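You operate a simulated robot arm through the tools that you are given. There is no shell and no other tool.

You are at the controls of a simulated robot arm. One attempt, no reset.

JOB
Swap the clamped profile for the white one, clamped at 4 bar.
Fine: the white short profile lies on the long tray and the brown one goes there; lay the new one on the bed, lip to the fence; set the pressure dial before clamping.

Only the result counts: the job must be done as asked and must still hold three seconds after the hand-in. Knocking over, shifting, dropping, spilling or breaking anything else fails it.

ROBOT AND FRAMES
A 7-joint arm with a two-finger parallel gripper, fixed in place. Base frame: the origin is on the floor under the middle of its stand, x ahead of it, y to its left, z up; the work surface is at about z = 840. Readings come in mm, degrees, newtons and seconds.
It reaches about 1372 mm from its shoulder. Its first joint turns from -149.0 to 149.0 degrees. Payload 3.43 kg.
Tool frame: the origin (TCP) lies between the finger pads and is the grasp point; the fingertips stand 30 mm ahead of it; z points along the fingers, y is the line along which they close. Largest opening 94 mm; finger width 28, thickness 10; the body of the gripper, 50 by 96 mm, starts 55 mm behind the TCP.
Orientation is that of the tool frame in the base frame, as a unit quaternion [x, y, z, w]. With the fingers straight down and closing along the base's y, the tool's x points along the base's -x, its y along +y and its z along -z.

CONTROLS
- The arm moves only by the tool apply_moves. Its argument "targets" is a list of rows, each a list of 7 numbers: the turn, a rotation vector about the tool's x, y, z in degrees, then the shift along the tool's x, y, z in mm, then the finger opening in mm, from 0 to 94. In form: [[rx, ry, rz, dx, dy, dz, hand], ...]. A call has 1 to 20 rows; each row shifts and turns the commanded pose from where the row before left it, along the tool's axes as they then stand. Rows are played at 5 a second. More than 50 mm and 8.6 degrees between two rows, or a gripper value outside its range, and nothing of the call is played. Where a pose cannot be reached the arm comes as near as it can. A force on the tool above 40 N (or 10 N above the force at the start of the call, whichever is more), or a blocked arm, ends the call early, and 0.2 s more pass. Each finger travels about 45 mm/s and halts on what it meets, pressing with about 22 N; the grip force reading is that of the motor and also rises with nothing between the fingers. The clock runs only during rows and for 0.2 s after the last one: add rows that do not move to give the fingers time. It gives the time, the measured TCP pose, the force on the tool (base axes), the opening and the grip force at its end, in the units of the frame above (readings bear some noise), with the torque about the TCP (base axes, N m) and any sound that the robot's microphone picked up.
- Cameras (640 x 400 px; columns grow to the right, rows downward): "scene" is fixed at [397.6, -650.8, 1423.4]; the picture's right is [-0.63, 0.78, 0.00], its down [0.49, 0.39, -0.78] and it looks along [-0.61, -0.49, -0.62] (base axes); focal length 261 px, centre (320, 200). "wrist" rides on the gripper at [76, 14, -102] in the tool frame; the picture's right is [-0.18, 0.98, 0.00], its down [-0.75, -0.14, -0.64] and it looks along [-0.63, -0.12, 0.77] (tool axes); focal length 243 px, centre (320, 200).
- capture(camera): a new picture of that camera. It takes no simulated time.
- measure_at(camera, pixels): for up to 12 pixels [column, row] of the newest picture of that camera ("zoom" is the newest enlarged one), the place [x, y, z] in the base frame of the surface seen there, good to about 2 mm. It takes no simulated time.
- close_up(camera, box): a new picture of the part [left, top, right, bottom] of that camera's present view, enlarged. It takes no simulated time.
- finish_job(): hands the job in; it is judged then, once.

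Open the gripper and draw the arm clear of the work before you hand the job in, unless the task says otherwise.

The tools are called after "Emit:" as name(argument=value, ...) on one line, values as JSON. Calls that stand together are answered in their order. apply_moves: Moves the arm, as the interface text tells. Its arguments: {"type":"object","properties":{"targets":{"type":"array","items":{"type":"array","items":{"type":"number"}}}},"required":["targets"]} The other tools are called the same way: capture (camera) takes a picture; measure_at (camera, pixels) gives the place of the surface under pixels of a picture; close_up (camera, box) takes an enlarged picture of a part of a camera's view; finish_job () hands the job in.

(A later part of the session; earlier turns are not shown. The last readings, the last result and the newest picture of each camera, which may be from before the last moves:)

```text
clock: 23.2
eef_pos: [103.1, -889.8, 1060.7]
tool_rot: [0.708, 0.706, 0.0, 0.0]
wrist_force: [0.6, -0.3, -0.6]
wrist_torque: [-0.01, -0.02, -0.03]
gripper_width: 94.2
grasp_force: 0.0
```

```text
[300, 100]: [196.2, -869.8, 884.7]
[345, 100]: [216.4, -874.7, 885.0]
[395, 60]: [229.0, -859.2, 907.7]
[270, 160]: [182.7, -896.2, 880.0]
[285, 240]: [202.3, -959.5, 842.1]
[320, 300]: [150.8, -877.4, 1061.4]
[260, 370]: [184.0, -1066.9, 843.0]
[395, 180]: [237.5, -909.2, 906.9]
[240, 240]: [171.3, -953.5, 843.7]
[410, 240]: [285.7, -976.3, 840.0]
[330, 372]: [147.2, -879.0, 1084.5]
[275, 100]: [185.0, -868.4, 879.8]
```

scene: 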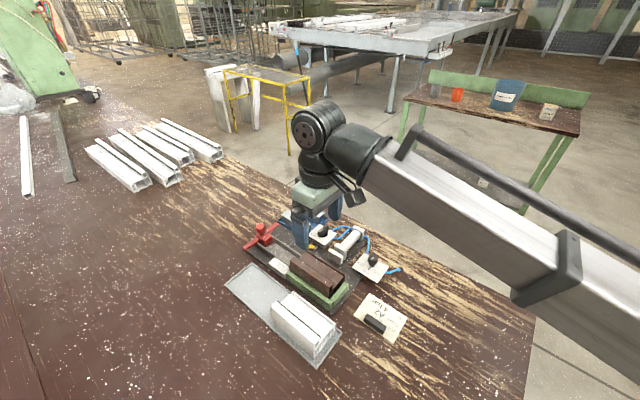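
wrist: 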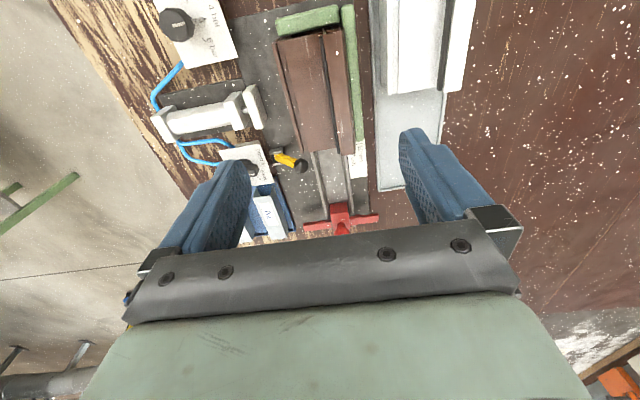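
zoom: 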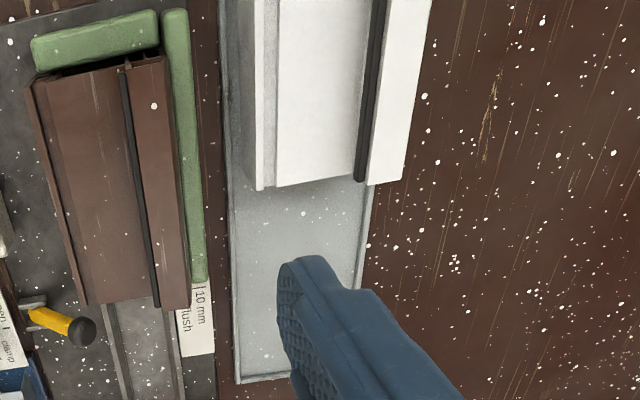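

Fence top z=877.4, stop 869.8, brown top 911 (bed about 4 mm above the tray floor at 842). I centre over the brown profile at (98.8,-899), open to 84 mm and descend to z≈960 for a check.

Emit:
apply_moves(targets=[[0, 0, 0, -9.2, -4.3, 20, 84], [0, 0, 0, 0, 0, 40, 84], [0, 0, 0, 0, 0, 40, 84], [0, 0, 0, 0, 0, 0, 84]])

Emit:
capture(camera="wrist")

Emit:
close_up(camera="scene", box=[250, 210, 370, 310])

```text
clock: 24.2
eef_pos: [98.2, -901.2, 960.4]
tool_rot: [0.708, 0.706, 0.0, 0.0]
wrist_force: [0.2, 0.2, 0.8]
wrist_torque: [-0.03, 0.02, 0.01]
gripper_width: 84.1
grasp_force: 0.1
```

```text
taken
```

wrist: 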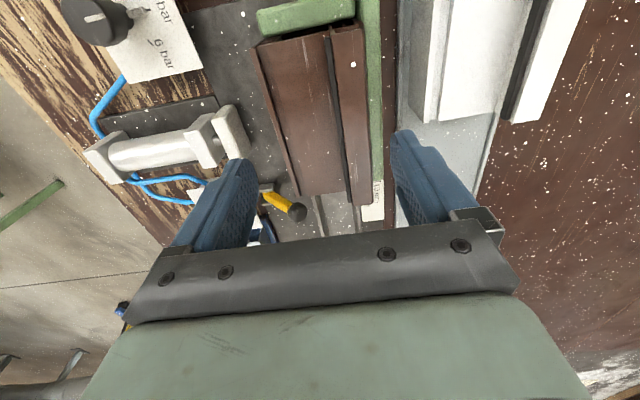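

```text
4.00 times, centred on (310, 260) of scene
```

zoom: 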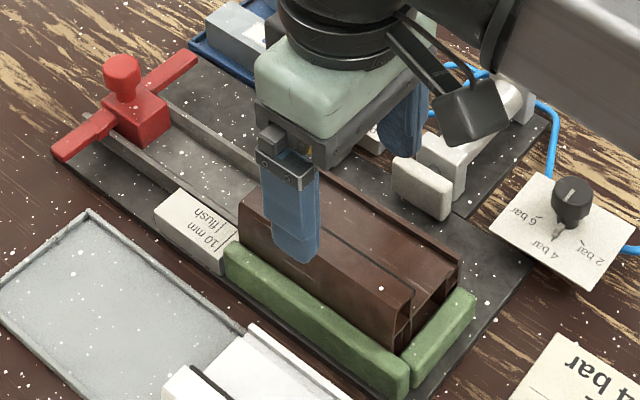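

The fingers straddle the brown profile. I descend to TCP z≈911 (tips 881, above the 877 fence) and close.

Emit:
apply_moves(targets=[[0, 0, 0, 0, 0, 25, 84], [0, 0, 0, 0, 0, 24, 84], [0, 0, 0, 0, 0, 0, 84]])

Emit:
capture(camera="wrist")

Emit:
close_up(camera="scene", box=[270, 220, 370, 310])

```text
clock: 25.0
eef_pos: [98.3, -900.2, 911.8]
tool_rot: [0.707, 0.707, -0.001, 0.0]
wrist_force: [0.5, 0.3, 0.2]
wrist_torque: [-0.01, -0.02, 0.02]
gripper_width: 84.1
grasp_force: 0.0
```

```text
taken
```

wrist: 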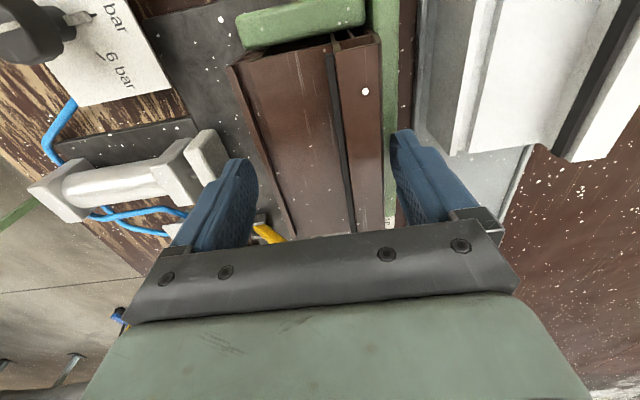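

```text
4.44 times, centred on (320, 265) of scene
```

zoom: 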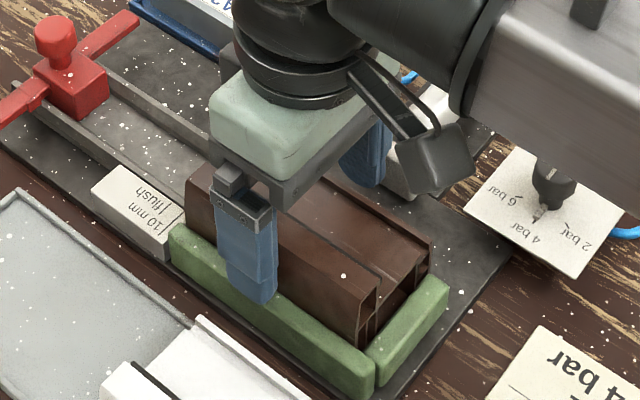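

The fingers are above the fence on one side and clear of the pad on the other. I close on the profile.

Emit:
apply_moves(targets=[[0, 0, 0, 0, 0, 0, 74], [0, 0, 0, 0, 0, 0, 66], [0, 0, 0, 0, 0, 0, 58], [0, 0, 0, 0, 0, 0, 58], [0, 0, 0, 0, 0, 0, 58]])

```text
clock: 26.2
eef_pos: [98.0, -900.7, 911.9]
tool_rot: [0.707, 0.707, 0.001, 0.0]
wrist_force: [-0.8, -1.2, -0.5]
wrist_torque: [-0.06, 0.05, 0.02]
gripper_width: 71.8
grasp_force: 22.0
```

The opening stopped at 71.8 mm, more than my estimate of the width; I check what the fingers touch.

Emit:
capture(camera="wrist")

Emit:
close_up(camera="wrist", box=[180, 100, 480, 260])

Emit:
close_up(camera="scene", box=[290, 230, 360, 310])

```text
taken
```

wrist: 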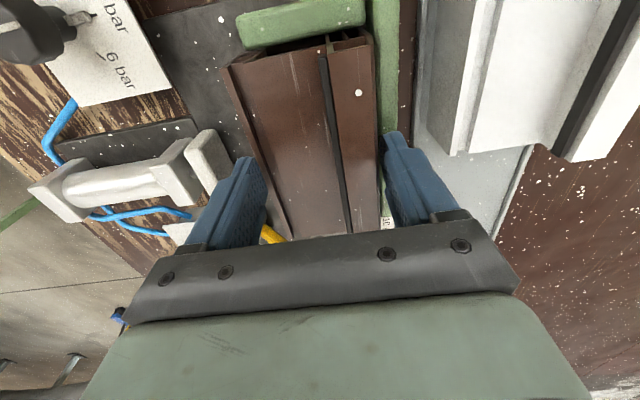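

```text
2.13 times, centred on (330, 180) of wrist
```

zoom: 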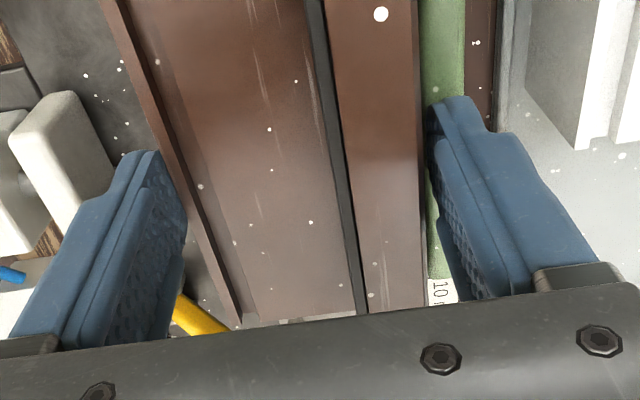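

```text
5.00 times, centred on (325, 270) of scene
```

zoom: 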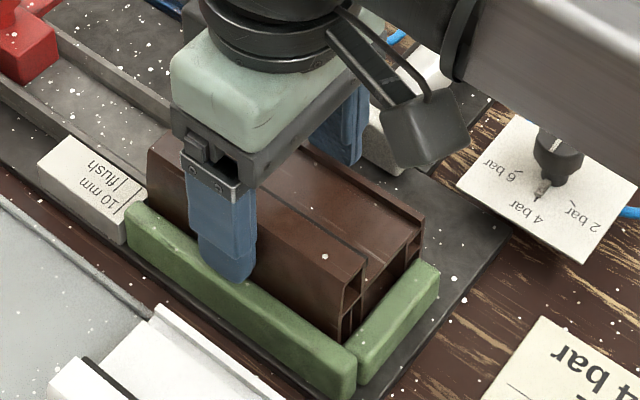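

I measure the outer wall's slope on both profiles, from the scene camera: several heights on the white front face and the brown one.

Emit:
close_up(camera="scene", box=[265, 285, 345, 365])

Emit:
measure_at(camera="zoom", pixels=[[170, 140], [170, 160], [170, 180], [170, 200], [170, 220], [170, 240], [250, 210], [250, 230], [250, 250], [250, 280], [250, 310], [250, 330]])

Emit:
close_up(camera="scene", box=[290, 230, 360, 310])

Emit:
measure_at(camera="zoom", pixels=[[300, 235], [300, 250], [300, 270], [300, 290], [330, 260], [330, 290], [330, 320], [180, 180], [180, 200], [180, 220], [350, 275], [410, 215]])

```text
5.00 times, centred on (305, 325) of scene
```

zoom: 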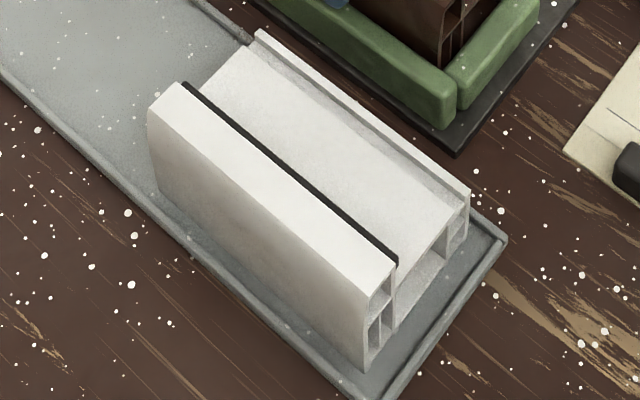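

```text
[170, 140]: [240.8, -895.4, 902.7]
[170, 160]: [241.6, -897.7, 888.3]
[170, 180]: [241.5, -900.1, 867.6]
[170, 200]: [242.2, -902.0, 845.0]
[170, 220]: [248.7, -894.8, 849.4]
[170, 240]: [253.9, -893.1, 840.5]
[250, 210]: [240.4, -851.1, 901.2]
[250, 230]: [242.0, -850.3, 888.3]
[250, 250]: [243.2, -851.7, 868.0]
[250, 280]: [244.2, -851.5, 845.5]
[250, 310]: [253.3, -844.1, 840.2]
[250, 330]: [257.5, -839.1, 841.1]
```

```text
5.00 times, centred on (325, 270) of scene
```

zoom: 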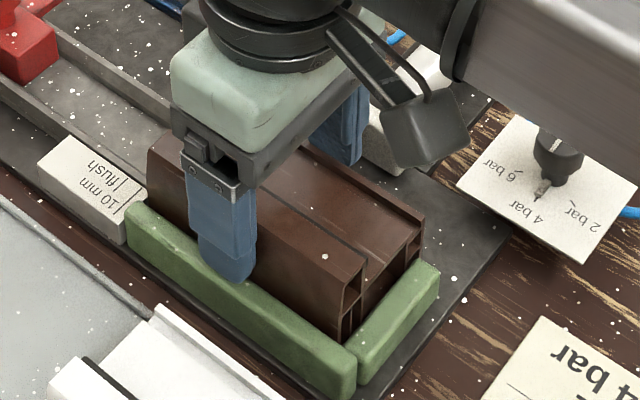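

```text
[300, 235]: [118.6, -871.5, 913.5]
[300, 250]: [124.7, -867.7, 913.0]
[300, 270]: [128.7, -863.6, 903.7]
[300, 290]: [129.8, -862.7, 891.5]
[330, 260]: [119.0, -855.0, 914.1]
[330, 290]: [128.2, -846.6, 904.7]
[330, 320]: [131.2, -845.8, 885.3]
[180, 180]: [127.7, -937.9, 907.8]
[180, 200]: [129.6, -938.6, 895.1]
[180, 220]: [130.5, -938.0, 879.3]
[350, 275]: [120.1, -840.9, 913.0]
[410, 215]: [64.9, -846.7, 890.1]
```

The outer wall tapers slightly (x≈127.7 at z 908 to ≈131 at z 885), so ~70 mm at grip height is plausible. I lift slowly 15 mm and check that the profile comes along.

Emit:
apply_moves(targets=[[0, 0, 0, 0, 0, 0, 50], [0, 0, 0, 0, 0, -5, 50], [0, 0, 0, 0, 0, -10, 50], [0, 0, 0, 0, 0, 0, 50]])

Emit:
capture(camera="wrist")

Emit:
close_up(camera="scene", box=[280, 220, 370, 310])

```text
clock: 27.2
eef_pos: [98.5, -901.6, 926.8]
tool_rot: [0.707, 0.707, 0.0, 0.0]
wrist_force: [-1.3, 0.2, -2.6]
wrist_torque: [0.0, 0.01, 0.0]
gripper_width: 71.9
grasp_force: 21.5
```

```text
taken
```

wrist: 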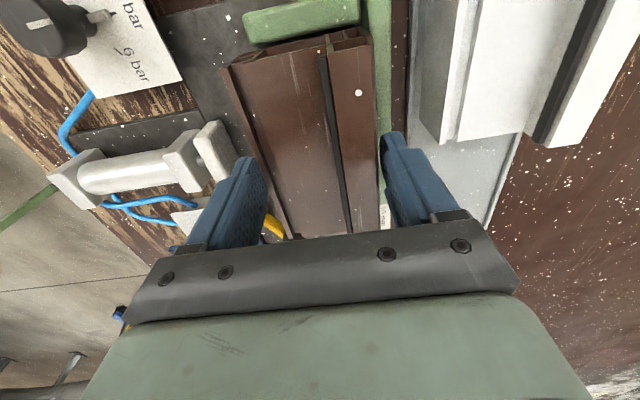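

```text
4.44 times, centred on (325, 265) of scene
```

zoom: 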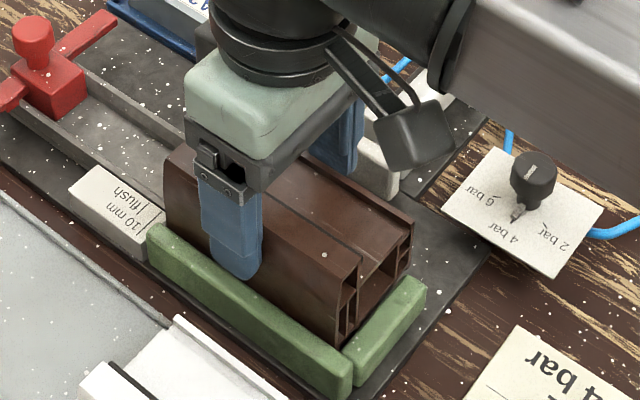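

The profile is held (−2.6 N). Before carrying it over, I measure the tray's free end rims precisely.

Emit:
close_up(camera="scene", box=[220, 255, 300, 325])

Emit:
measure_at(camera="zoom", pixels=[[48, 165], [62, 162], [75, 155], [170, 60], [178, 72], [188, 85], [215, 265], [225, 258], [235, 250], [310, 150], [300, 157], [290, 165]])

```text
5.71 times, centred on (260, 290) of scene
```

zoom: 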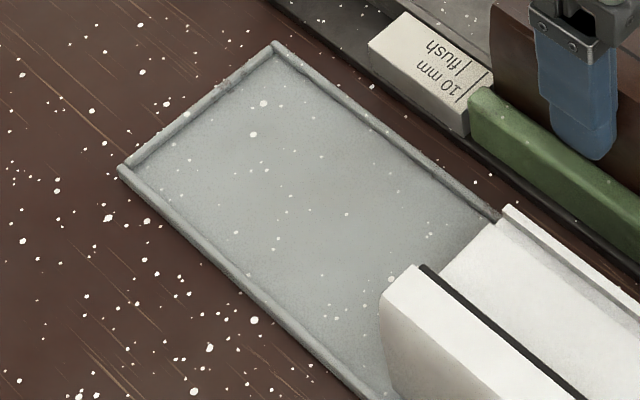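

```text
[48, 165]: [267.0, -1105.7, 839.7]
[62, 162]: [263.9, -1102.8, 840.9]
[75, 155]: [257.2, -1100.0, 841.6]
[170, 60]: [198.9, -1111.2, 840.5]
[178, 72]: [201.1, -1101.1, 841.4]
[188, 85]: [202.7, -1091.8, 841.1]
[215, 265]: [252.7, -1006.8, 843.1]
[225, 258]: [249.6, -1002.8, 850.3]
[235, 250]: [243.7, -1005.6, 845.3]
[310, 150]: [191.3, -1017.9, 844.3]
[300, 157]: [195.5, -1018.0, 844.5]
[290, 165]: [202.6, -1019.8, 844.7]
```

I sample finely across both long rims.

Emit:
measure_at(camera="zoom", pixels=[[222, 268], [228, 262], [232, 258], [236, 254], [240, 250], [245, 245], [395, 145], [391, 148], [387, 151], [383, 154], [379, 157], [372, 163]])

Emit:
measure_at(camera="zoom", pixels=[[385, 132], [389, 136], [393, 140], [381, 140], [400, 132], [404, 128], [122, 168], [130, 160], [140, 165], [275, 45], [275, 55], [275, 65]])

```text
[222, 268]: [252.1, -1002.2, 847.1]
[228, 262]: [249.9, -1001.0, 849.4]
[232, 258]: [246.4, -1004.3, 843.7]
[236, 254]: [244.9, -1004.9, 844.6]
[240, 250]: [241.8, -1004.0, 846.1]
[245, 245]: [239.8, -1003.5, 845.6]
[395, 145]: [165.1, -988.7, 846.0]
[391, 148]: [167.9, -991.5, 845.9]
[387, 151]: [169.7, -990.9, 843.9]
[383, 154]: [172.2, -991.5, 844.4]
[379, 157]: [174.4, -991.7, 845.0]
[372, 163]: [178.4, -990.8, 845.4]
```

```text
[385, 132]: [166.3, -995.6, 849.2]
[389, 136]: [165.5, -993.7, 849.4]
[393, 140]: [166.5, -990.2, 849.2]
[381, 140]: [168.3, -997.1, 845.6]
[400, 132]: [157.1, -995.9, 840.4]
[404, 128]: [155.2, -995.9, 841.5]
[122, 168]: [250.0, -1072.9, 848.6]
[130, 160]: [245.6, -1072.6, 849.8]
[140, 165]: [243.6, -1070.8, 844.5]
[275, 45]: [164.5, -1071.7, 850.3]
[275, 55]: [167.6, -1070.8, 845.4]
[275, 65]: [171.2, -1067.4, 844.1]
```

Tray interior is x 167.5–248, y from -1070 to the white's end at -908, so the target centre is (208,-989). I lift and carry the brown profile there, then check before lowering.

Emit:
apply_moves(targets=[[0, 0, 0, 0, 0, -20, 50], [0, 0, 0, 0, 0, -25, 50], [0, 0, 0, 0, 0, -25, 50], [0, 0, 0, -18, 22, 0, 50], [0, 0, 0, -18, 22, 0, 50], [0, 0, 0, -18, 22, 0, 50], [0, 0, 0, -18, 22, 0, 50], [0, 0, 0, -16.4, 21.3, 0, 50], [0, 0, 0, 0, 0, 0, 50]])

Emit:
capture(camera="wrist")

Emit:
capture(camera="scene")

Emit:
close_up(camera="scene", box=[200, 210, 360, 370])

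```text
clock: 29.2
eef_pos: [209.5, -988.8, 997.6]
tool_rot: [0.707, 0.707, 0.0, 0.0]
wrist_force: [-0.6, 0.3, -1.5]
wrist_torque: [-0.01, 0.04, 0.02]
gripper_width: 71.8
grasp_force: 21.9
```

```text
taken
```

wrist: 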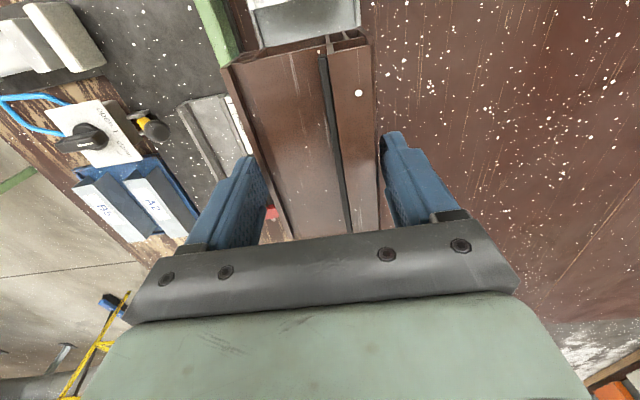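

```text
taken
```

scene: 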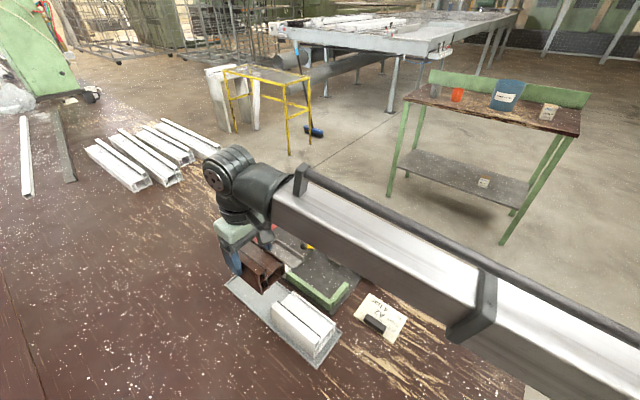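

```text
2.50 times, centred on (280, 290) of scene
```

zoom: 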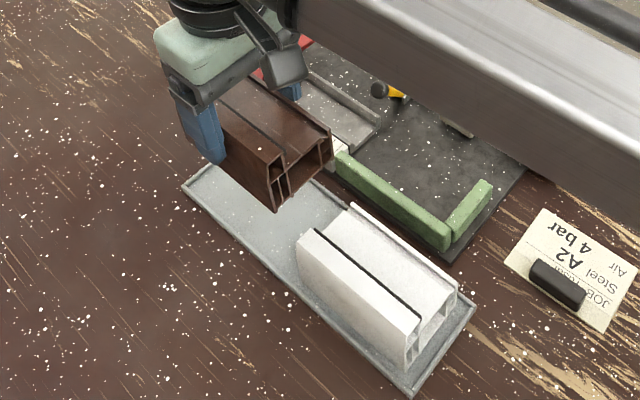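

The profile is held level over the free part of the tray. I check its extents relative to the tray before lowering.

Emit:
measure_at(camera="wrist", pixels=[[236, 85], [245, 110], [258, 150], [366, 60], [370, 110], [374, 150], [290, 60], [350, 50], [375, 200], [290, 225]])

Emit:
measure_at(camera="zoom", pixels=[[245, 175], [255, 190], [265, 205], [274, 210], [328, 160], [332, 145]])

```text
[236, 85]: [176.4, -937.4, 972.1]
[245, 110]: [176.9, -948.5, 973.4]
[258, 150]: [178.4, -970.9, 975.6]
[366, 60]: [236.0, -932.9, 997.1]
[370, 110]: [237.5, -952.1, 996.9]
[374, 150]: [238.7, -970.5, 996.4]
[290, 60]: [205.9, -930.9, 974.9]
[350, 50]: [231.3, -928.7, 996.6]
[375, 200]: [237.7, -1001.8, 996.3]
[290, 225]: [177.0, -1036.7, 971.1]
```

```text
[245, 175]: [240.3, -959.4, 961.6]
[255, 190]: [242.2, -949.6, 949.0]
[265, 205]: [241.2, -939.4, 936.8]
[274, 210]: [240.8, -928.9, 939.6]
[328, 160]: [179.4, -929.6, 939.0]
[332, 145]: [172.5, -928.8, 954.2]
```

Held profile spans x 172.5–242, y -1050..-929 – well inside the free tray area. I lower 84 mm first.

Emit:
apply_moves(targets=[[0, 0, 0, 0, 0, 30, 50], [0, 0, 0, 0, 0, 30, 50], [0, 0, 0, 0, 0, 24, 50], [0, 0, 0, 0, 0, 0, 50]])

Emit:
close_up(camera="scene", box=[200, 230, 330, 350])

```text
clock: 30.2
eef_pos: [207.3, -987.9, 911.7]
tool_rot: [0.707, 0.707, 0.001, 0.0]
wrist_force: [-0.2, 0.7, -1.7]
wrist_torque: [-0.02, -0.03, 0.0]
gripper_width: 72.0
grasp_force: 21.8
```

```text
3.33 times, centred on (265, 290) of scene
```

zoom: 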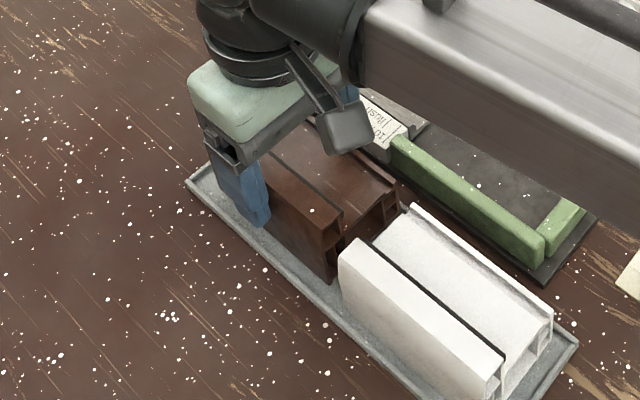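

Nearly down, clear of the white profile. I lower in small steps and watch the force.

Emit:
apply_moves(targets=[[0, 0, 0, 0, 0, 1.5, 50], [0, 0, 0, 0, 0, 1.5, 50], [0, 0, 0, 0, 0, 0, 50]])

```text
clock: 31.0
eef_pos: [207.0, -989.0, 908.3]
tool_rot: [0.707, 0.707, 0.0, 0.0]
wrist_force: [0.3, -0.5, -1.4]
wrist_torque: [-0.01, -0.04, 0.04]
gripper_width: 72.0
grasp_force: 22.1
```

No contact yet (force still −1.4 N). I go on a millimetre at a time.

Emit:
apply_moves(targets=[[0, 0, 0, 0, 0, 1, 50], [0, 0, 0, 0, 0, 0, 50]])

Emit:
apply_moves(targets=[[0, 0, 0, 0, 0, 1, 50], [0, 0, 0, 0, 0, 0, 50]])

```text
clock: 31.6
eef_pos: [206.9, -987.5, 908.1]
tool_rot: [0.707, 0.707, 0.001, 0.0]
wrist_force: [-0.8, -0.5, -1.8]
wrist_torque: [0.0, 0.01, -0.02]
gripper_width: 71.7
grasp_force: 22.4
```

```text
clock: 32.2
eef_pos: [207.4, -989.1, 907.2]
tool_rot: [0.707, 0.707, 0.0, -0.001]
wrist_force: [1.0, 1.6, 4.6]
wrist_torque: [0.14, 0.2, -0.02]
gripper_width: 71.8
grasp_force: 21.9
```

Contact felt (+4.6 N): the profile rests on the tray. I open the fingers slowly and rise.

Emit:
apply_moves(targets=[[0, 0, 0, 0, 0, 0, 74], [0, 0, 0, 0, 0, 0, 80], [0, 0, 0, 0, 0, 0, 88], [0, 0, 0, 0, 0, 0, 88], [0, 0, 0, 0, 0, -20, 88], [0, 0, 0, 0, 0, -40, 88], [0, 0, 0, 0, 0, -40, 88], [0, 0, 0, 0, 0, 0, 88]])

Emit:
capture(camera="wrist")

Emit:
close_up(camera="scene", box=[200, 230, 350, 370])

```text
clock: 34.0
eef_pos: [208.5, -987.8, 1006.5]
tool_rot: [0.707, 0.707, 0.0, 0.001]
wrist_force: [0.6, 0.4, -0.6]
wrist_torque: [-0.02, -0.02, 0.03]
gripper_width: 87.9
grasp_force: 0.1
```

```text
taken
```

wrist: 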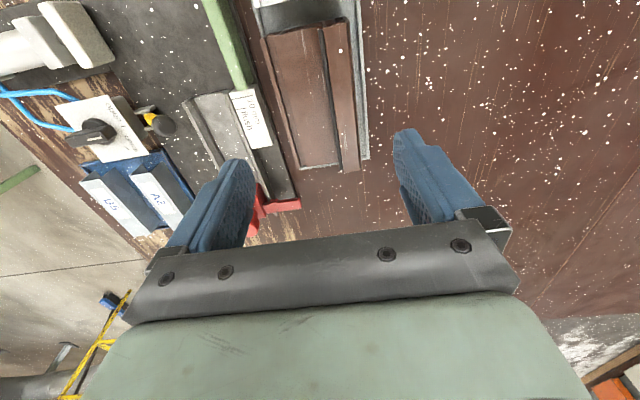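

```text
2.86 times, centred on (275, 300) of scene
```

zoom: 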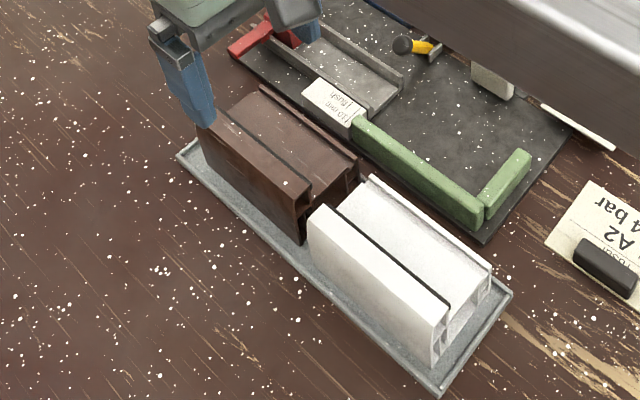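

The brown profile lies flat in the tray beside the white one. I move over the white profile (centre about (208,-848)) and look.

Emit:
apply_moves(targets=[[0, 0, 0, 35, 0, 0, 88], [0, 0, 0, 35, 0, 0, 88], [0, 0, 0, 35, 0, 0, 88], [0, 0, 0, 35, 0, 0, 88], [0, 0, 0, 0, 0, 0, 88]])

Emit:
capture(camera="wrist")

Emit:
close_up(camera="wrist", box=[200, 0, 400, 180])

```text
clock: 35.2
eef_pos: [206.7, -847.9, 1006.9]
tool_rot: [0.708, 0.707, 0.0, 0.001]
wrist_force: [0.9, 0.6, -0.6]
wrist_torque: [0.03, 0.03, -0.01]
gripper_width: 87.9
grasp_force: 0.1
```

```text
taken
```

wrist: 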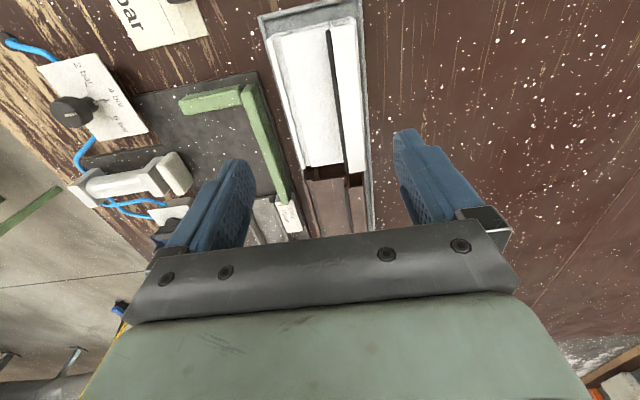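

```text
2.22 times, centred on (300, 90) of wrist
```

zoom: 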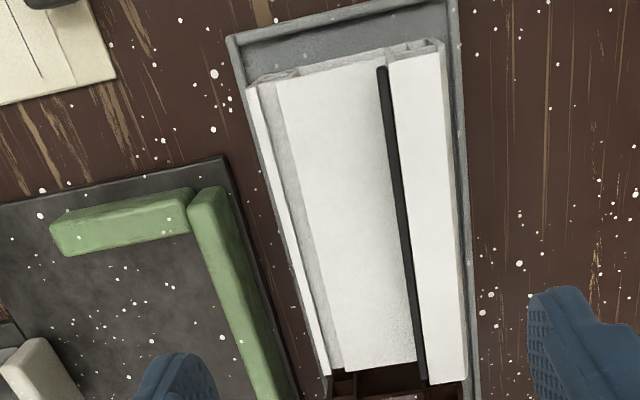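

White spans x ≈176–243, y ≈ -909..-788, parallel to the axes. I measure the empty bed's fence and stop inner edges while they are visible.

Emit:
close_up(camera="wrist", box=[170, 70, 310, 200])

Emit:
measure_at(camera="zoom", pixels=[[218, 90], [225, 110], [240, 170], [262, 250], [100, 110], [160, 100], [180, 200], [220, 260], [280, 330], [235, 90], [250, 150], [100, 80]])

```text
3.08 times, centred on (240, 135) of wrist
```

zoom: 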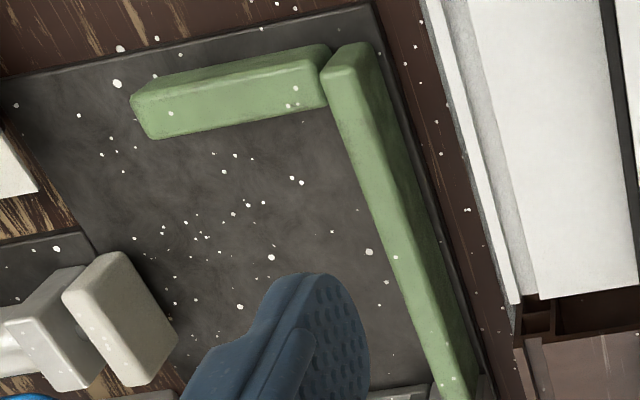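

```text
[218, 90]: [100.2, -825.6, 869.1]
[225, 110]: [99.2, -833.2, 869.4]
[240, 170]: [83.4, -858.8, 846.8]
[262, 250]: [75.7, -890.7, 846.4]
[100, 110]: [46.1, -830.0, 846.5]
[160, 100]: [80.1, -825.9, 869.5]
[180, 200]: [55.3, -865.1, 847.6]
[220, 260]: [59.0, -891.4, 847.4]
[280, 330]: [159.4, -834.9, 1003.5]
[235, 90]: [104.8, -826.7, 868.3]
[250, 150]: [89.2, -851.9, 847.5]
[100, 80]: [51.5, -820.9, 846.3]
```

Bed floor z≈847, stop inner face y≈-836, fence inner face x≈135–136. I now centre on the white profile (x≈211), descend to TCP z≈907.5 and check.

Emit:
apply_moves(targets=[[0, 0, 0, -1, 4, 20, 88], [0, 0, 0, 0, 0, 40, 88], [0, 0, 0, 0, 0, 30, 86], [0, 0, 0, 0, 0, 9.5, 86], [0, 0, 0, 0, 0, 0, 86]])

Emit:
capture(camera="wrist")

Emit:
close_up(camera="scene", box=[260, 250, 380, 370])

```text
clock: 36.4
eef_pos: [212.7, -848.3, 907.0]
tool_rot: [0.707, 0.707, -0.001, -0.001]
wrist_force: [-0.2, -0.3, 0.4]
wrist_torque: [0.0, -0.01, -0.01]
gripper_width: 85.9
grasp_force: 0.1
```

```text
taken
```

wrist: 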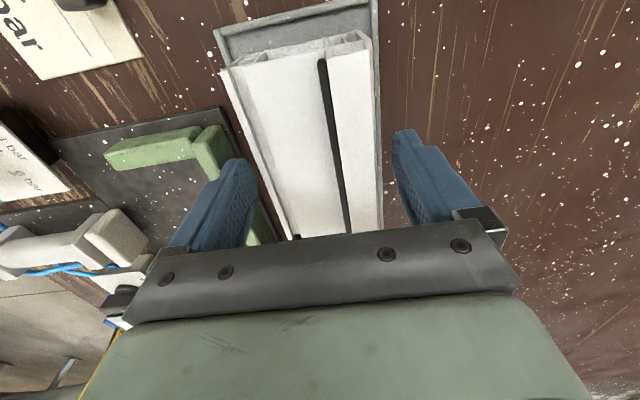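

```text
3.33 times, centred on (320, 310) of scene
```

zoom: 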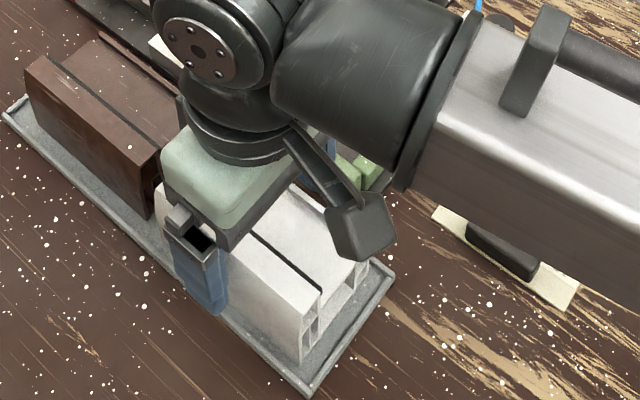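

Fingers straddle the white profile. I close on it and test-lift.

Emit:
apply_moves(targets=[[0, 0, 0, 0, 0, 0, 76], [0, 0, 0, 0, 0, 0, 66], [0, 0, 0, 0, 0, 0, 58], [0, 0, 0, 0, 0, 0, 50], [0, 0, 0, 0, 0, 0, 50], [0, 0, 0, 0, 0, -5, 50], [0, 0, 0, 0, 0, -10, 50], [0, 0, 0, 0, 0, 0, 50]])

Emit:
capture(camera="wrist")

Emit:
close_up(camera="scene", box=[260, 250, 380, 370])

```text
clock: 38.2
eef_pos: [211.5, -850.0, 923.1]
tool_rot: [0.707, 0.707, 0.0, 0.0]
wrist_force: [-0.4, 0.2, -1.7]
wrist_torque: [0.0, -0.03, 0.02]
gripper_width: 71.7
grasp_force: 22.6
```

```text
taken
```

wrist: 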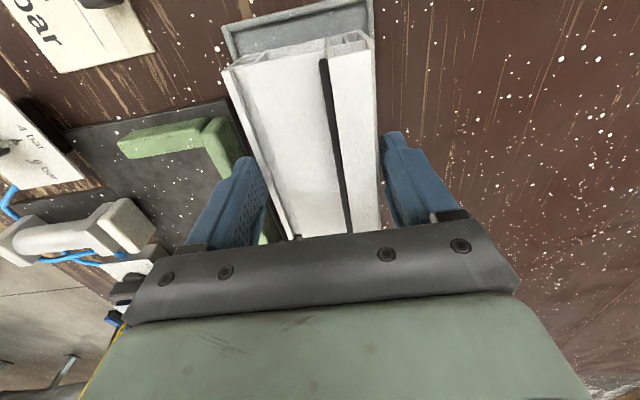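

```text
3.33 times, centred on (320, 310) of scene
```

zoom: 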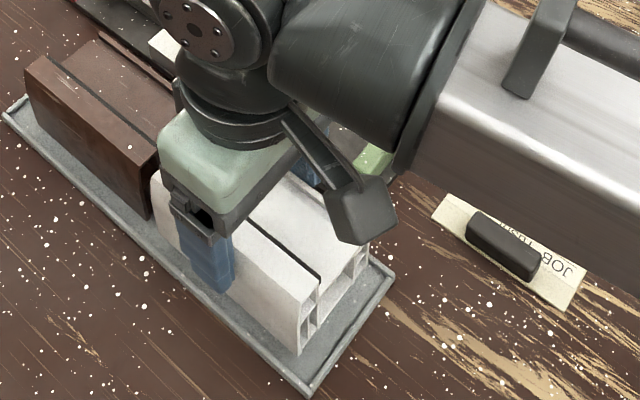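

The white profile is held in the same relative position as the brown was. I raise it to z≈985 and carry it over the bed (TCP ≈(98.5,-902.5)).

Emit:
apply_moves(targets=[[0, 0, 0, 0, 0, -20, 50], [0, 0, 0, 0, 0, -22, 50], [0, 0, 0, 0, 0, -20, 50], [0, 0, 0, -10, -22, 0, 50], [0, 0, 0, -11, -23, 0, 50], [0, 0, 0, -11, -23, 0, 50], [0, 0, 0, -11, -23, 0, 50], [0, 0, 0, -9.5, -22, 0, 50], [0, 0, 0, 0, 0, 0, 50]])

Emit:
capture(camera="wrist")

Emit:
capture(camera="scene")

Emit:
close_up(camera="scene", box=[230, 200, 380, 330])

```text
clock: 40.2
eef_pos: [98.2, -902.2, 982.9]
tool_rot: [0.707, 0.708, 0.0, 0.0]
wrist_force: [0.4, -0.5, -1.0]
wrist_torque: [-0.01, 0.02, 0.02]
gripper_width: 72.1
grasp_force: 21.7
```

```text
taken
```

wrist: 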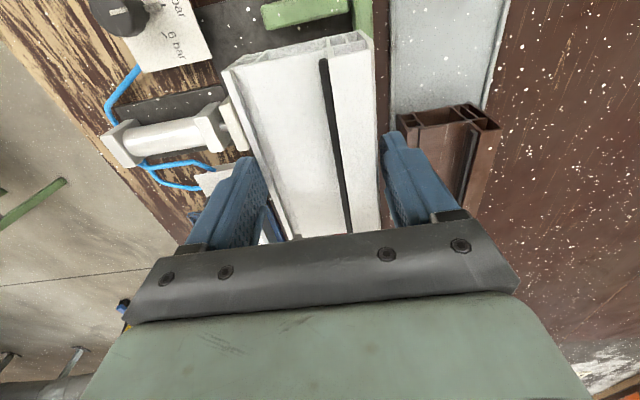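

```text
taken
```

scene: 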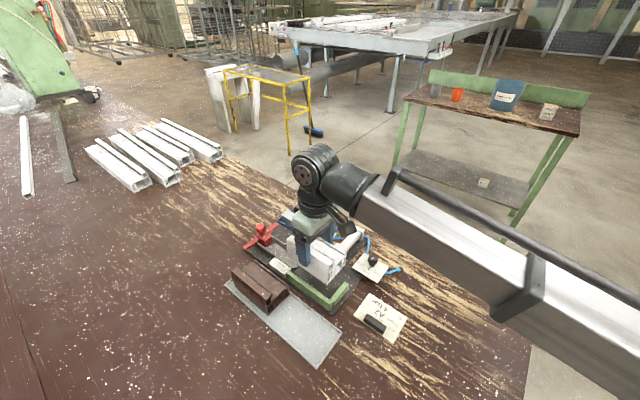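

```text
3.08 times, centred on (305, 265) of scene
```

zoom: 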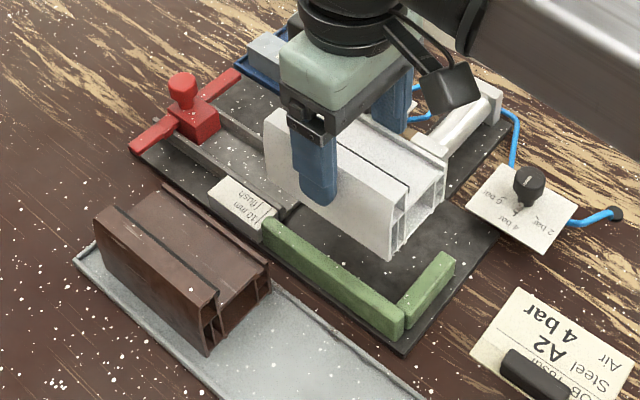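

I measure the held white profile's end and wall against fence and stop before lowering.

Emit:
measure_at(camera="zoom", pixels=[[300, 205], [350, 215], [385, 245], [391, 250], [442, 195], [398, 215], [345, 275], [425, 275], [300, 180]])

Emit:
measure_at(camera="wrist", pixels=[[228, 80], [240, 110], [366, 50], [370, 110], [372, 150], [290, 60], [350, 45], [290, 15], [363, 20]])

```text
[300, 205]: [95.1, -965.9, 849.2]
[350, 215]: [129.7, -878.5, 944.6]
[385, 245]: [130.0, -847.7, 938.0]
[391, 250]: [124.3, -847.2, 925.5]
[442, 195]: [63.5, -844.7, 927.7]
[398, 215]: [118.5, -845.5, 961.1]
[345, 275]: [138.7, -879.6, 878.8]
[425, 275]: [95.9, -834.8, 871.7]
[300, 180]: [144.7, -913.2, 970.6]
```

```text
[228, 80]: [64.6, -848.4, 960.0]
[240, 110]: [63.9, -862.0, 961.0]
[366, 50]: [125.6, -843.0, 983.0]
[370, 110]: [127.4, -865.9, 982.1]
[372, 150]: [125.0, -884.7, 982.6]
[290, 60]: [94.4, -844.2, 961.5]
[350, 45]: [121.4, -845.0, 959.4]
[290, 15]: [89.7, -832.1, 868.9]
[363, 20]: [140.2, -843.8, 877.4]
```

White spans x ≈63–131 with its +y end at about -843: about 4 mm from the fence and 7 mm from the stop, so it will go down freely. I lower 66 mm.

Emit:
apply_moves(targets=[[0, 0, 0, 0, 0, 25, 50], [0, 0, 0, 0, 0, 25, 50], [0, 0, 0, 0, 0, 16, 50], [0, 0, 0, 0, 0, 0, 50]])

Emit:
capture(camera="wrist")

Emit:
close_up(camera="scene", box=[270, 220, 370, 320])

```text
clock: 41.2
eef_pos: [98.5, -903.1, 917.6]
tool_rot: [0.707, 0.707, 0.0, 0.001]
wrist_force: [0.5, 0.4, -1.9]
wrist_torque: [0.01, 0.02, 0.0]
gripper_width: 71.5
grasp_force: 21.7
```

```text
taken
```

wrist: 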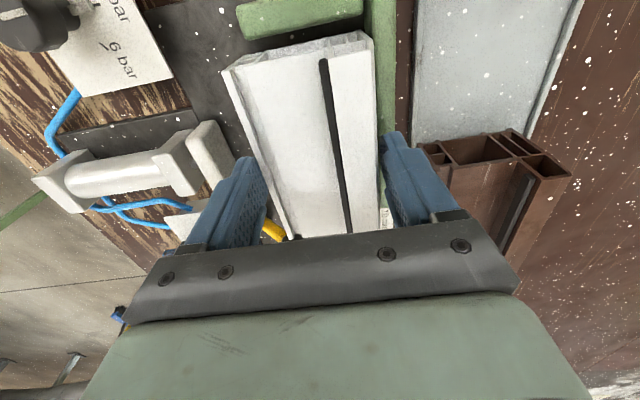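

```text
4.00 times, centred on (320, 270) of scene
```

zoom: 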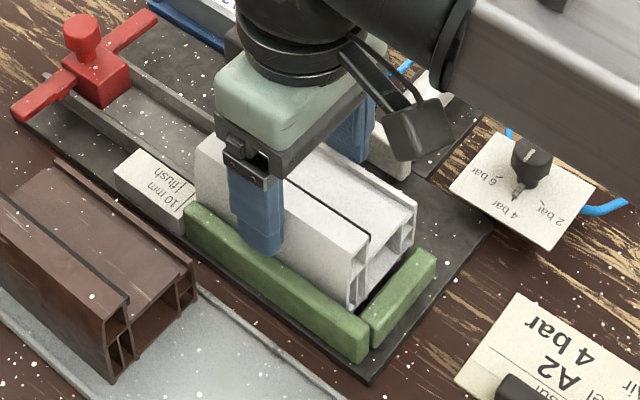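

It is inside the fence corner with small gaps. I lower in small steps to contact.

Emit:
apply_moves(targets=[[0, 0, 0, 0, 0, 2, 50], [0, 0, 0, 0, 0, 2, 50], [0, 0, 0, 0, 0, 0, 50]])

Emit:
apply_moves(targets=[[0, 0, 0, 0, 0, 1, 50], [0, 0, 0, 0, 0, 0, 50]])

Emit:
apply_moves(targets=[[0, 0, 0, 0, 0, 1, 50], [0, 0, 0, 0, 0, 0, 50]])

```text
clock: 42.0
eef_pos: [98.5, -902.2, 915.2]
tool_rot: [0.707, 0.707, -0.001, 0.0]
wrist_force: [-0.5, -0.5, -1.7]
wrist_torque: [-0.01, 0.01, -0.03]
gripper_width: 71.8
grasp_force: 21.6
```

```text
clock: 42.6
eef_pos: [97.7, -903.4, 913.6]
tool_rot: [0.707, 0.707, 0.0, -0.001]
wrist_force: [0.3, 0.0, -1.6]
wrist_torque: [0.0, 0.02, -0.03]
gripper_width: 71.9
grasp_force: 22.0
```

```text
clock: 43.2
eef_pos: [98.5, -903.2, 912.6]
tool_rot: [0.707, 0.707, 0.001, 0.0]
wrist_force: [0.2, 0.0, -0.7]
wrist_torque: [0.02, 0.03, 0.01]
gripper_width: 71.7
grasp_force: 22.5
```

Almost touching (−0.7 N). One more millimetre.

Emit:
apply_moves(targets=[[0, 0, 0, 0, 0, 0.8, 50], [0, 0, 0, 0, 0, 0, 50]])

```text
clock: 43.8
eef_pos: [98.5, -902.0, 911.2]
tool_rot: [0.707, 0.707, 0.0, 0.0]
wrist_force: [0.4, -0.5, -0.1]
wrist_torque: [0.01, 0.08, 0.0]
gripper_width: 71.9
grasp_force: 21.8
```

The weight is now off the fingers, so it just touches the bed. I slide it toward the stop (+y, tool +x), in small steps, watching the y force.

Emit:
apply_moves(targets=[[0, 0, 0, 1.5, 0, 0, 50], [0, 0, 0, 1.5, 0, 0, 50], [0, 0, 0, 0, 0, 0, 50]])

Emit:
capture(camera="wrist")

Emit:
close_up(camera="wrist", box=[210, 0, 410, 120])

Emit:
close_up(camera="scene", box=[310, 240, 370, 310])

```text
clock: 44.6
eef_pos: [99.9, -899.4, 911.2]
tool_rot: [0.706, 0.708, -0.001, 0.0]
wrist_force: [0.9, -0.4, -0.7]
wrist_torque: [-0.01, 0.01, 0.01]
gripper_width: 71.5
grasp_force: 22.7
```

```text
taken
```

wrist: 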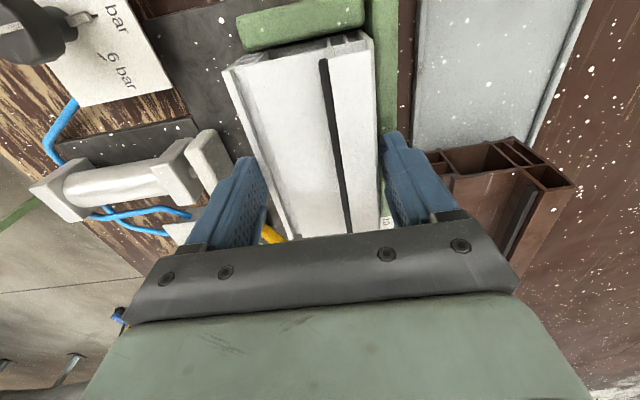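

```text
3.20 times, centred on (310, 60) of wrist
```

zoom: 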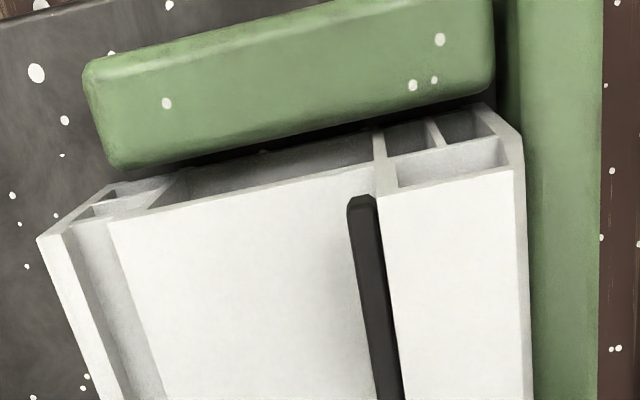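

```text
5.71 times, centred on (340, 275) of scene
```

zoom: 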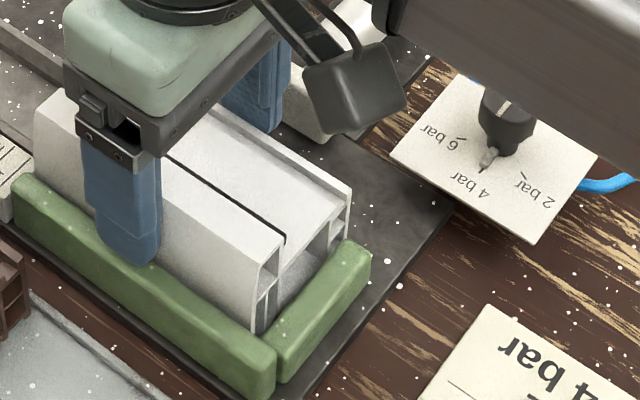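

A small gap to the stop remains (dark line at zoom row ~150). I continue in 1 mm steps.

Emit:
apply_moves(targets=[[0, 0, 0, 1, 0, 0, 50], [0, 0, 0, 1, 0, 0, 50], [0, 0, 0, 0, 0, 0, 50]])

Emit:
apply_moves(targets=[[0, 0, 0, 1, 0, 0, 50], [0, 0, 0, 0, 0, 0, 50]])

```text
clock: 45.4
eef_pos: [99.0, -897.9, 912.2]
tool_rot: [0.707, 0.707, 0.0, 0.0]
wrist_force: [-0.5, -1.5, 1.0]
wrist_torque: [0.02, 0.14, 0.03]
gripper_width: 71.7
grasp_force: 21.7
```

```text
clock: 46.0
eef_pos: [98.6, -896.8, 911.6]
tool_rot: [0.707, 0.707, 0.0, 0.0]
wrist_force: [-0.4, -2.7, 7.2]
wrist_torque: [0.11, 0.29, 0.13]
gripper_width: 71.5
grasp_force: 22.5
```

Force z rose to 7 N and y to −2.7 N; I check the gap visually.

Emit:
capture(camera="wrist")

Emit:
close_up(camera="wrist", box=[210, 0, 410, 120])

Emit:
close_up(camera="scene", box=[310, 240, 370, 310])

```text
taken
```

wrist: 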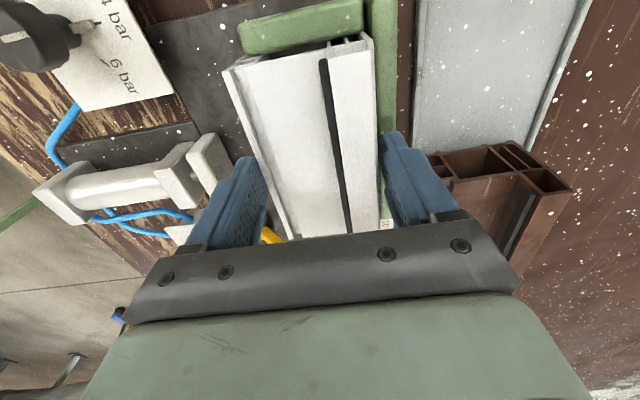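

```text
3.20 times, centred on (310, 60) of wrist
```

zoom: 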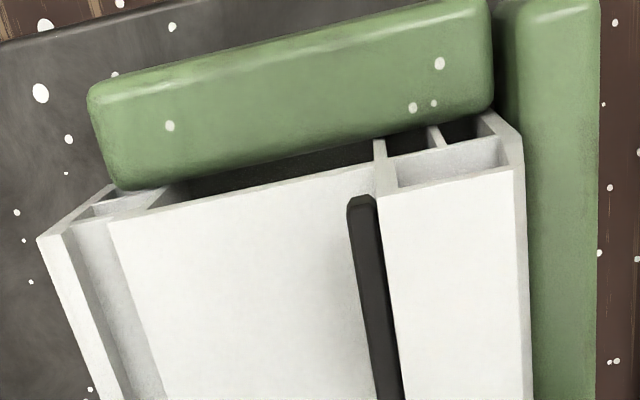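

```text
5.71 times, centred on (340, 275) of scene
```

zoom: 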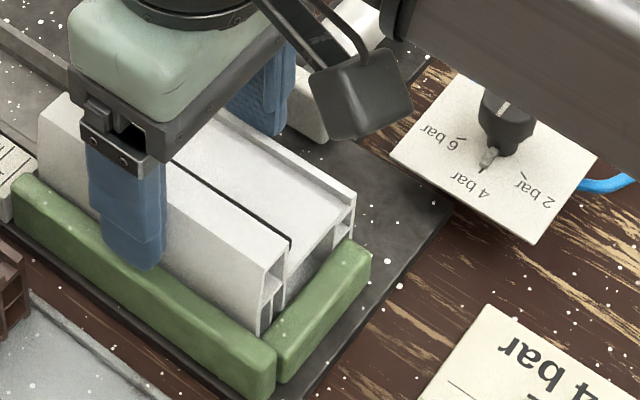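

The +y end now meets the stop. I slide it toward the fence (+x, tool +y) in 1 mm steps while watching the x force.

Emit:
apply_moves(targets=[[0, 0, 0, 0, 1, 0, 50], [0, 0, 0, 0, 1, 0, 50], [0, 0, 0, 0, 0, 0, 50]])

Emit:
apply_moves(targets=[[0, 0, 0, 0, 1, 0, 50], [0, 0, 0, 0, 0, 0, 50]])

```text
clock: 46.8
eef_pos: [100.9, -895.4, 912.0]
tool_rot: [0.706, 0.708, 0.0, 0.0]
wrist_force: [-5.3, 0.0, 10.9]
wrist_torque: [-0.06, 0.76, 0.03]
gripper_width: 71.5
grasp_force: 21.8
```

```text
clock: 47.4
eef_pos: [100.4, -896.1, 913.2]
tool_rot: [0.707, 0.707, -0.002, 0.0]
wrist_force: [-8.9, 3.7, 9.7]
wrist_torque: [-0.17, 0.97, 0.09]
gripper_width: 71.7
grasp_force: 22.1
```

Contact with the fence at −9 N. I release by opening to 84 mm and look before rising.

Emit:
apply_moves(targets=[[0, 0, 0, 0, 0, 0, 74], [0, 0, 0, 0, 0, 0, 80], [0, 0, 0, 0, 0, 0, 86], [0, 0, 0, 0, 0, 0, 86]])

Emit:
capture(camera="wrist")

Emit:
close_up(camera="wrist", box=[210, 0, 410, 120])

```text
clock: 48.4
eef_pos: [101.6, -896.9, 911.2]
tool_rot: [0.706, 0.708, 0.0, 0.0]
wrist_force: [0.4, -0.1, 0.1]
wrist_torque: [0.01, 0.01, 0.02]
gripper_width: 86.1
grasp_force: 0.0
```

```text
taken
```

wrist: 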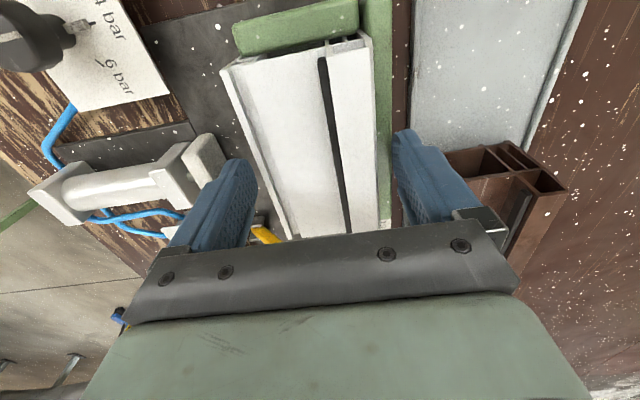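

```text
3.20 times, centred on (310, 60) of wrist
```

zoom: 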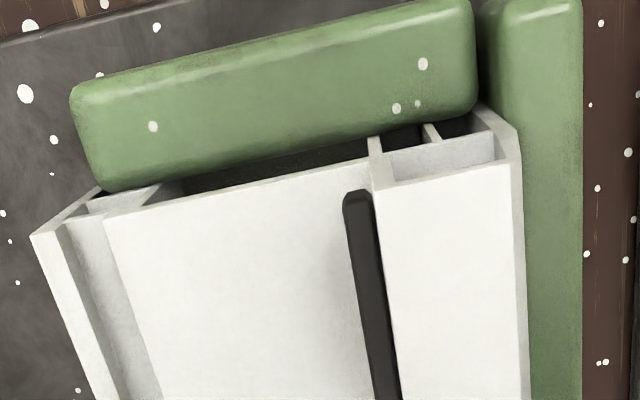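

Released; the profile lies against fence and stop. I rise straight up and survey.

Emit:
apply_moves(targets=[[0, 0, 0, 0, 0, -20, 86], [0, 0, 0, 0, 0, -40, 86], [0, 0, 0, 0, 0, -45, 86], [0, 0, 0, 0, 0, -45, 86], [0, 0, 0, 0, 0, 0, 86]])

Emit:
capture(camera="wrist")

Emit:
close_up(camera="wrist", box=[250, 0, 400, 170])

Emit:
close_up(camera="scene", box=[270, 225, 370, 315])

```text
clock: 49.6
eef_pos: [102.9, -896.2, 1060.7]
tool_rot: [0.707, 0.707, 0.001, 0.0]
wrist_force: [-0.5, 0.2, 0.7]
wrist_torque: [-0.01, -0.02, 0.01]
gripper_width: 85.8
grasp_force: 0.1
```

```text
taken
```

wrist: 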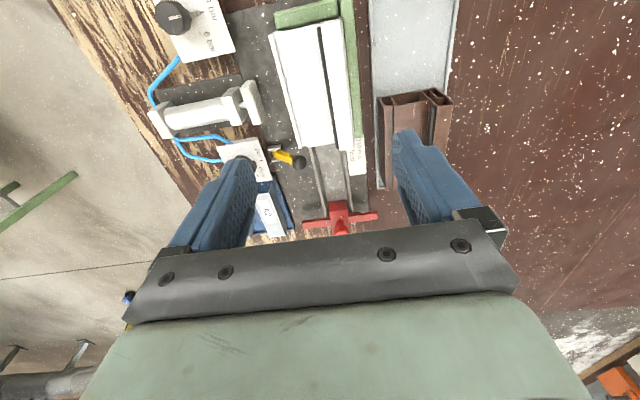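

```text
2.35 times, centred on (325, 85) of wrist
```

zoom: 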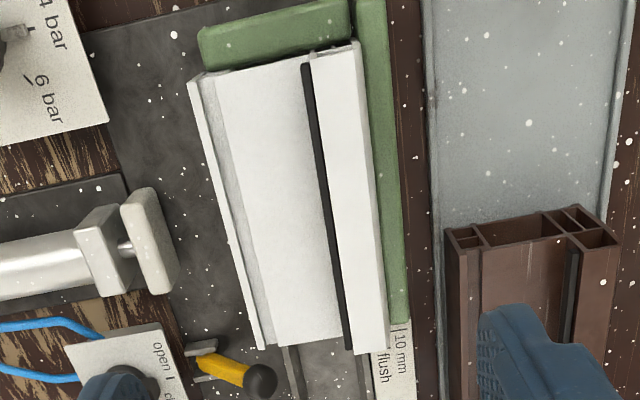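

```text
4.44 times, centred on (320, 270) of scene
```

zoom: 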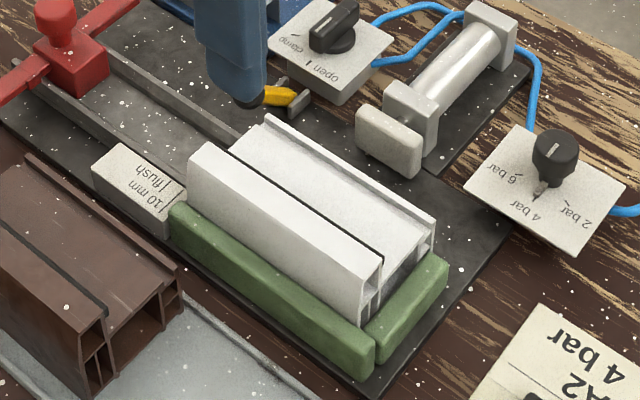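

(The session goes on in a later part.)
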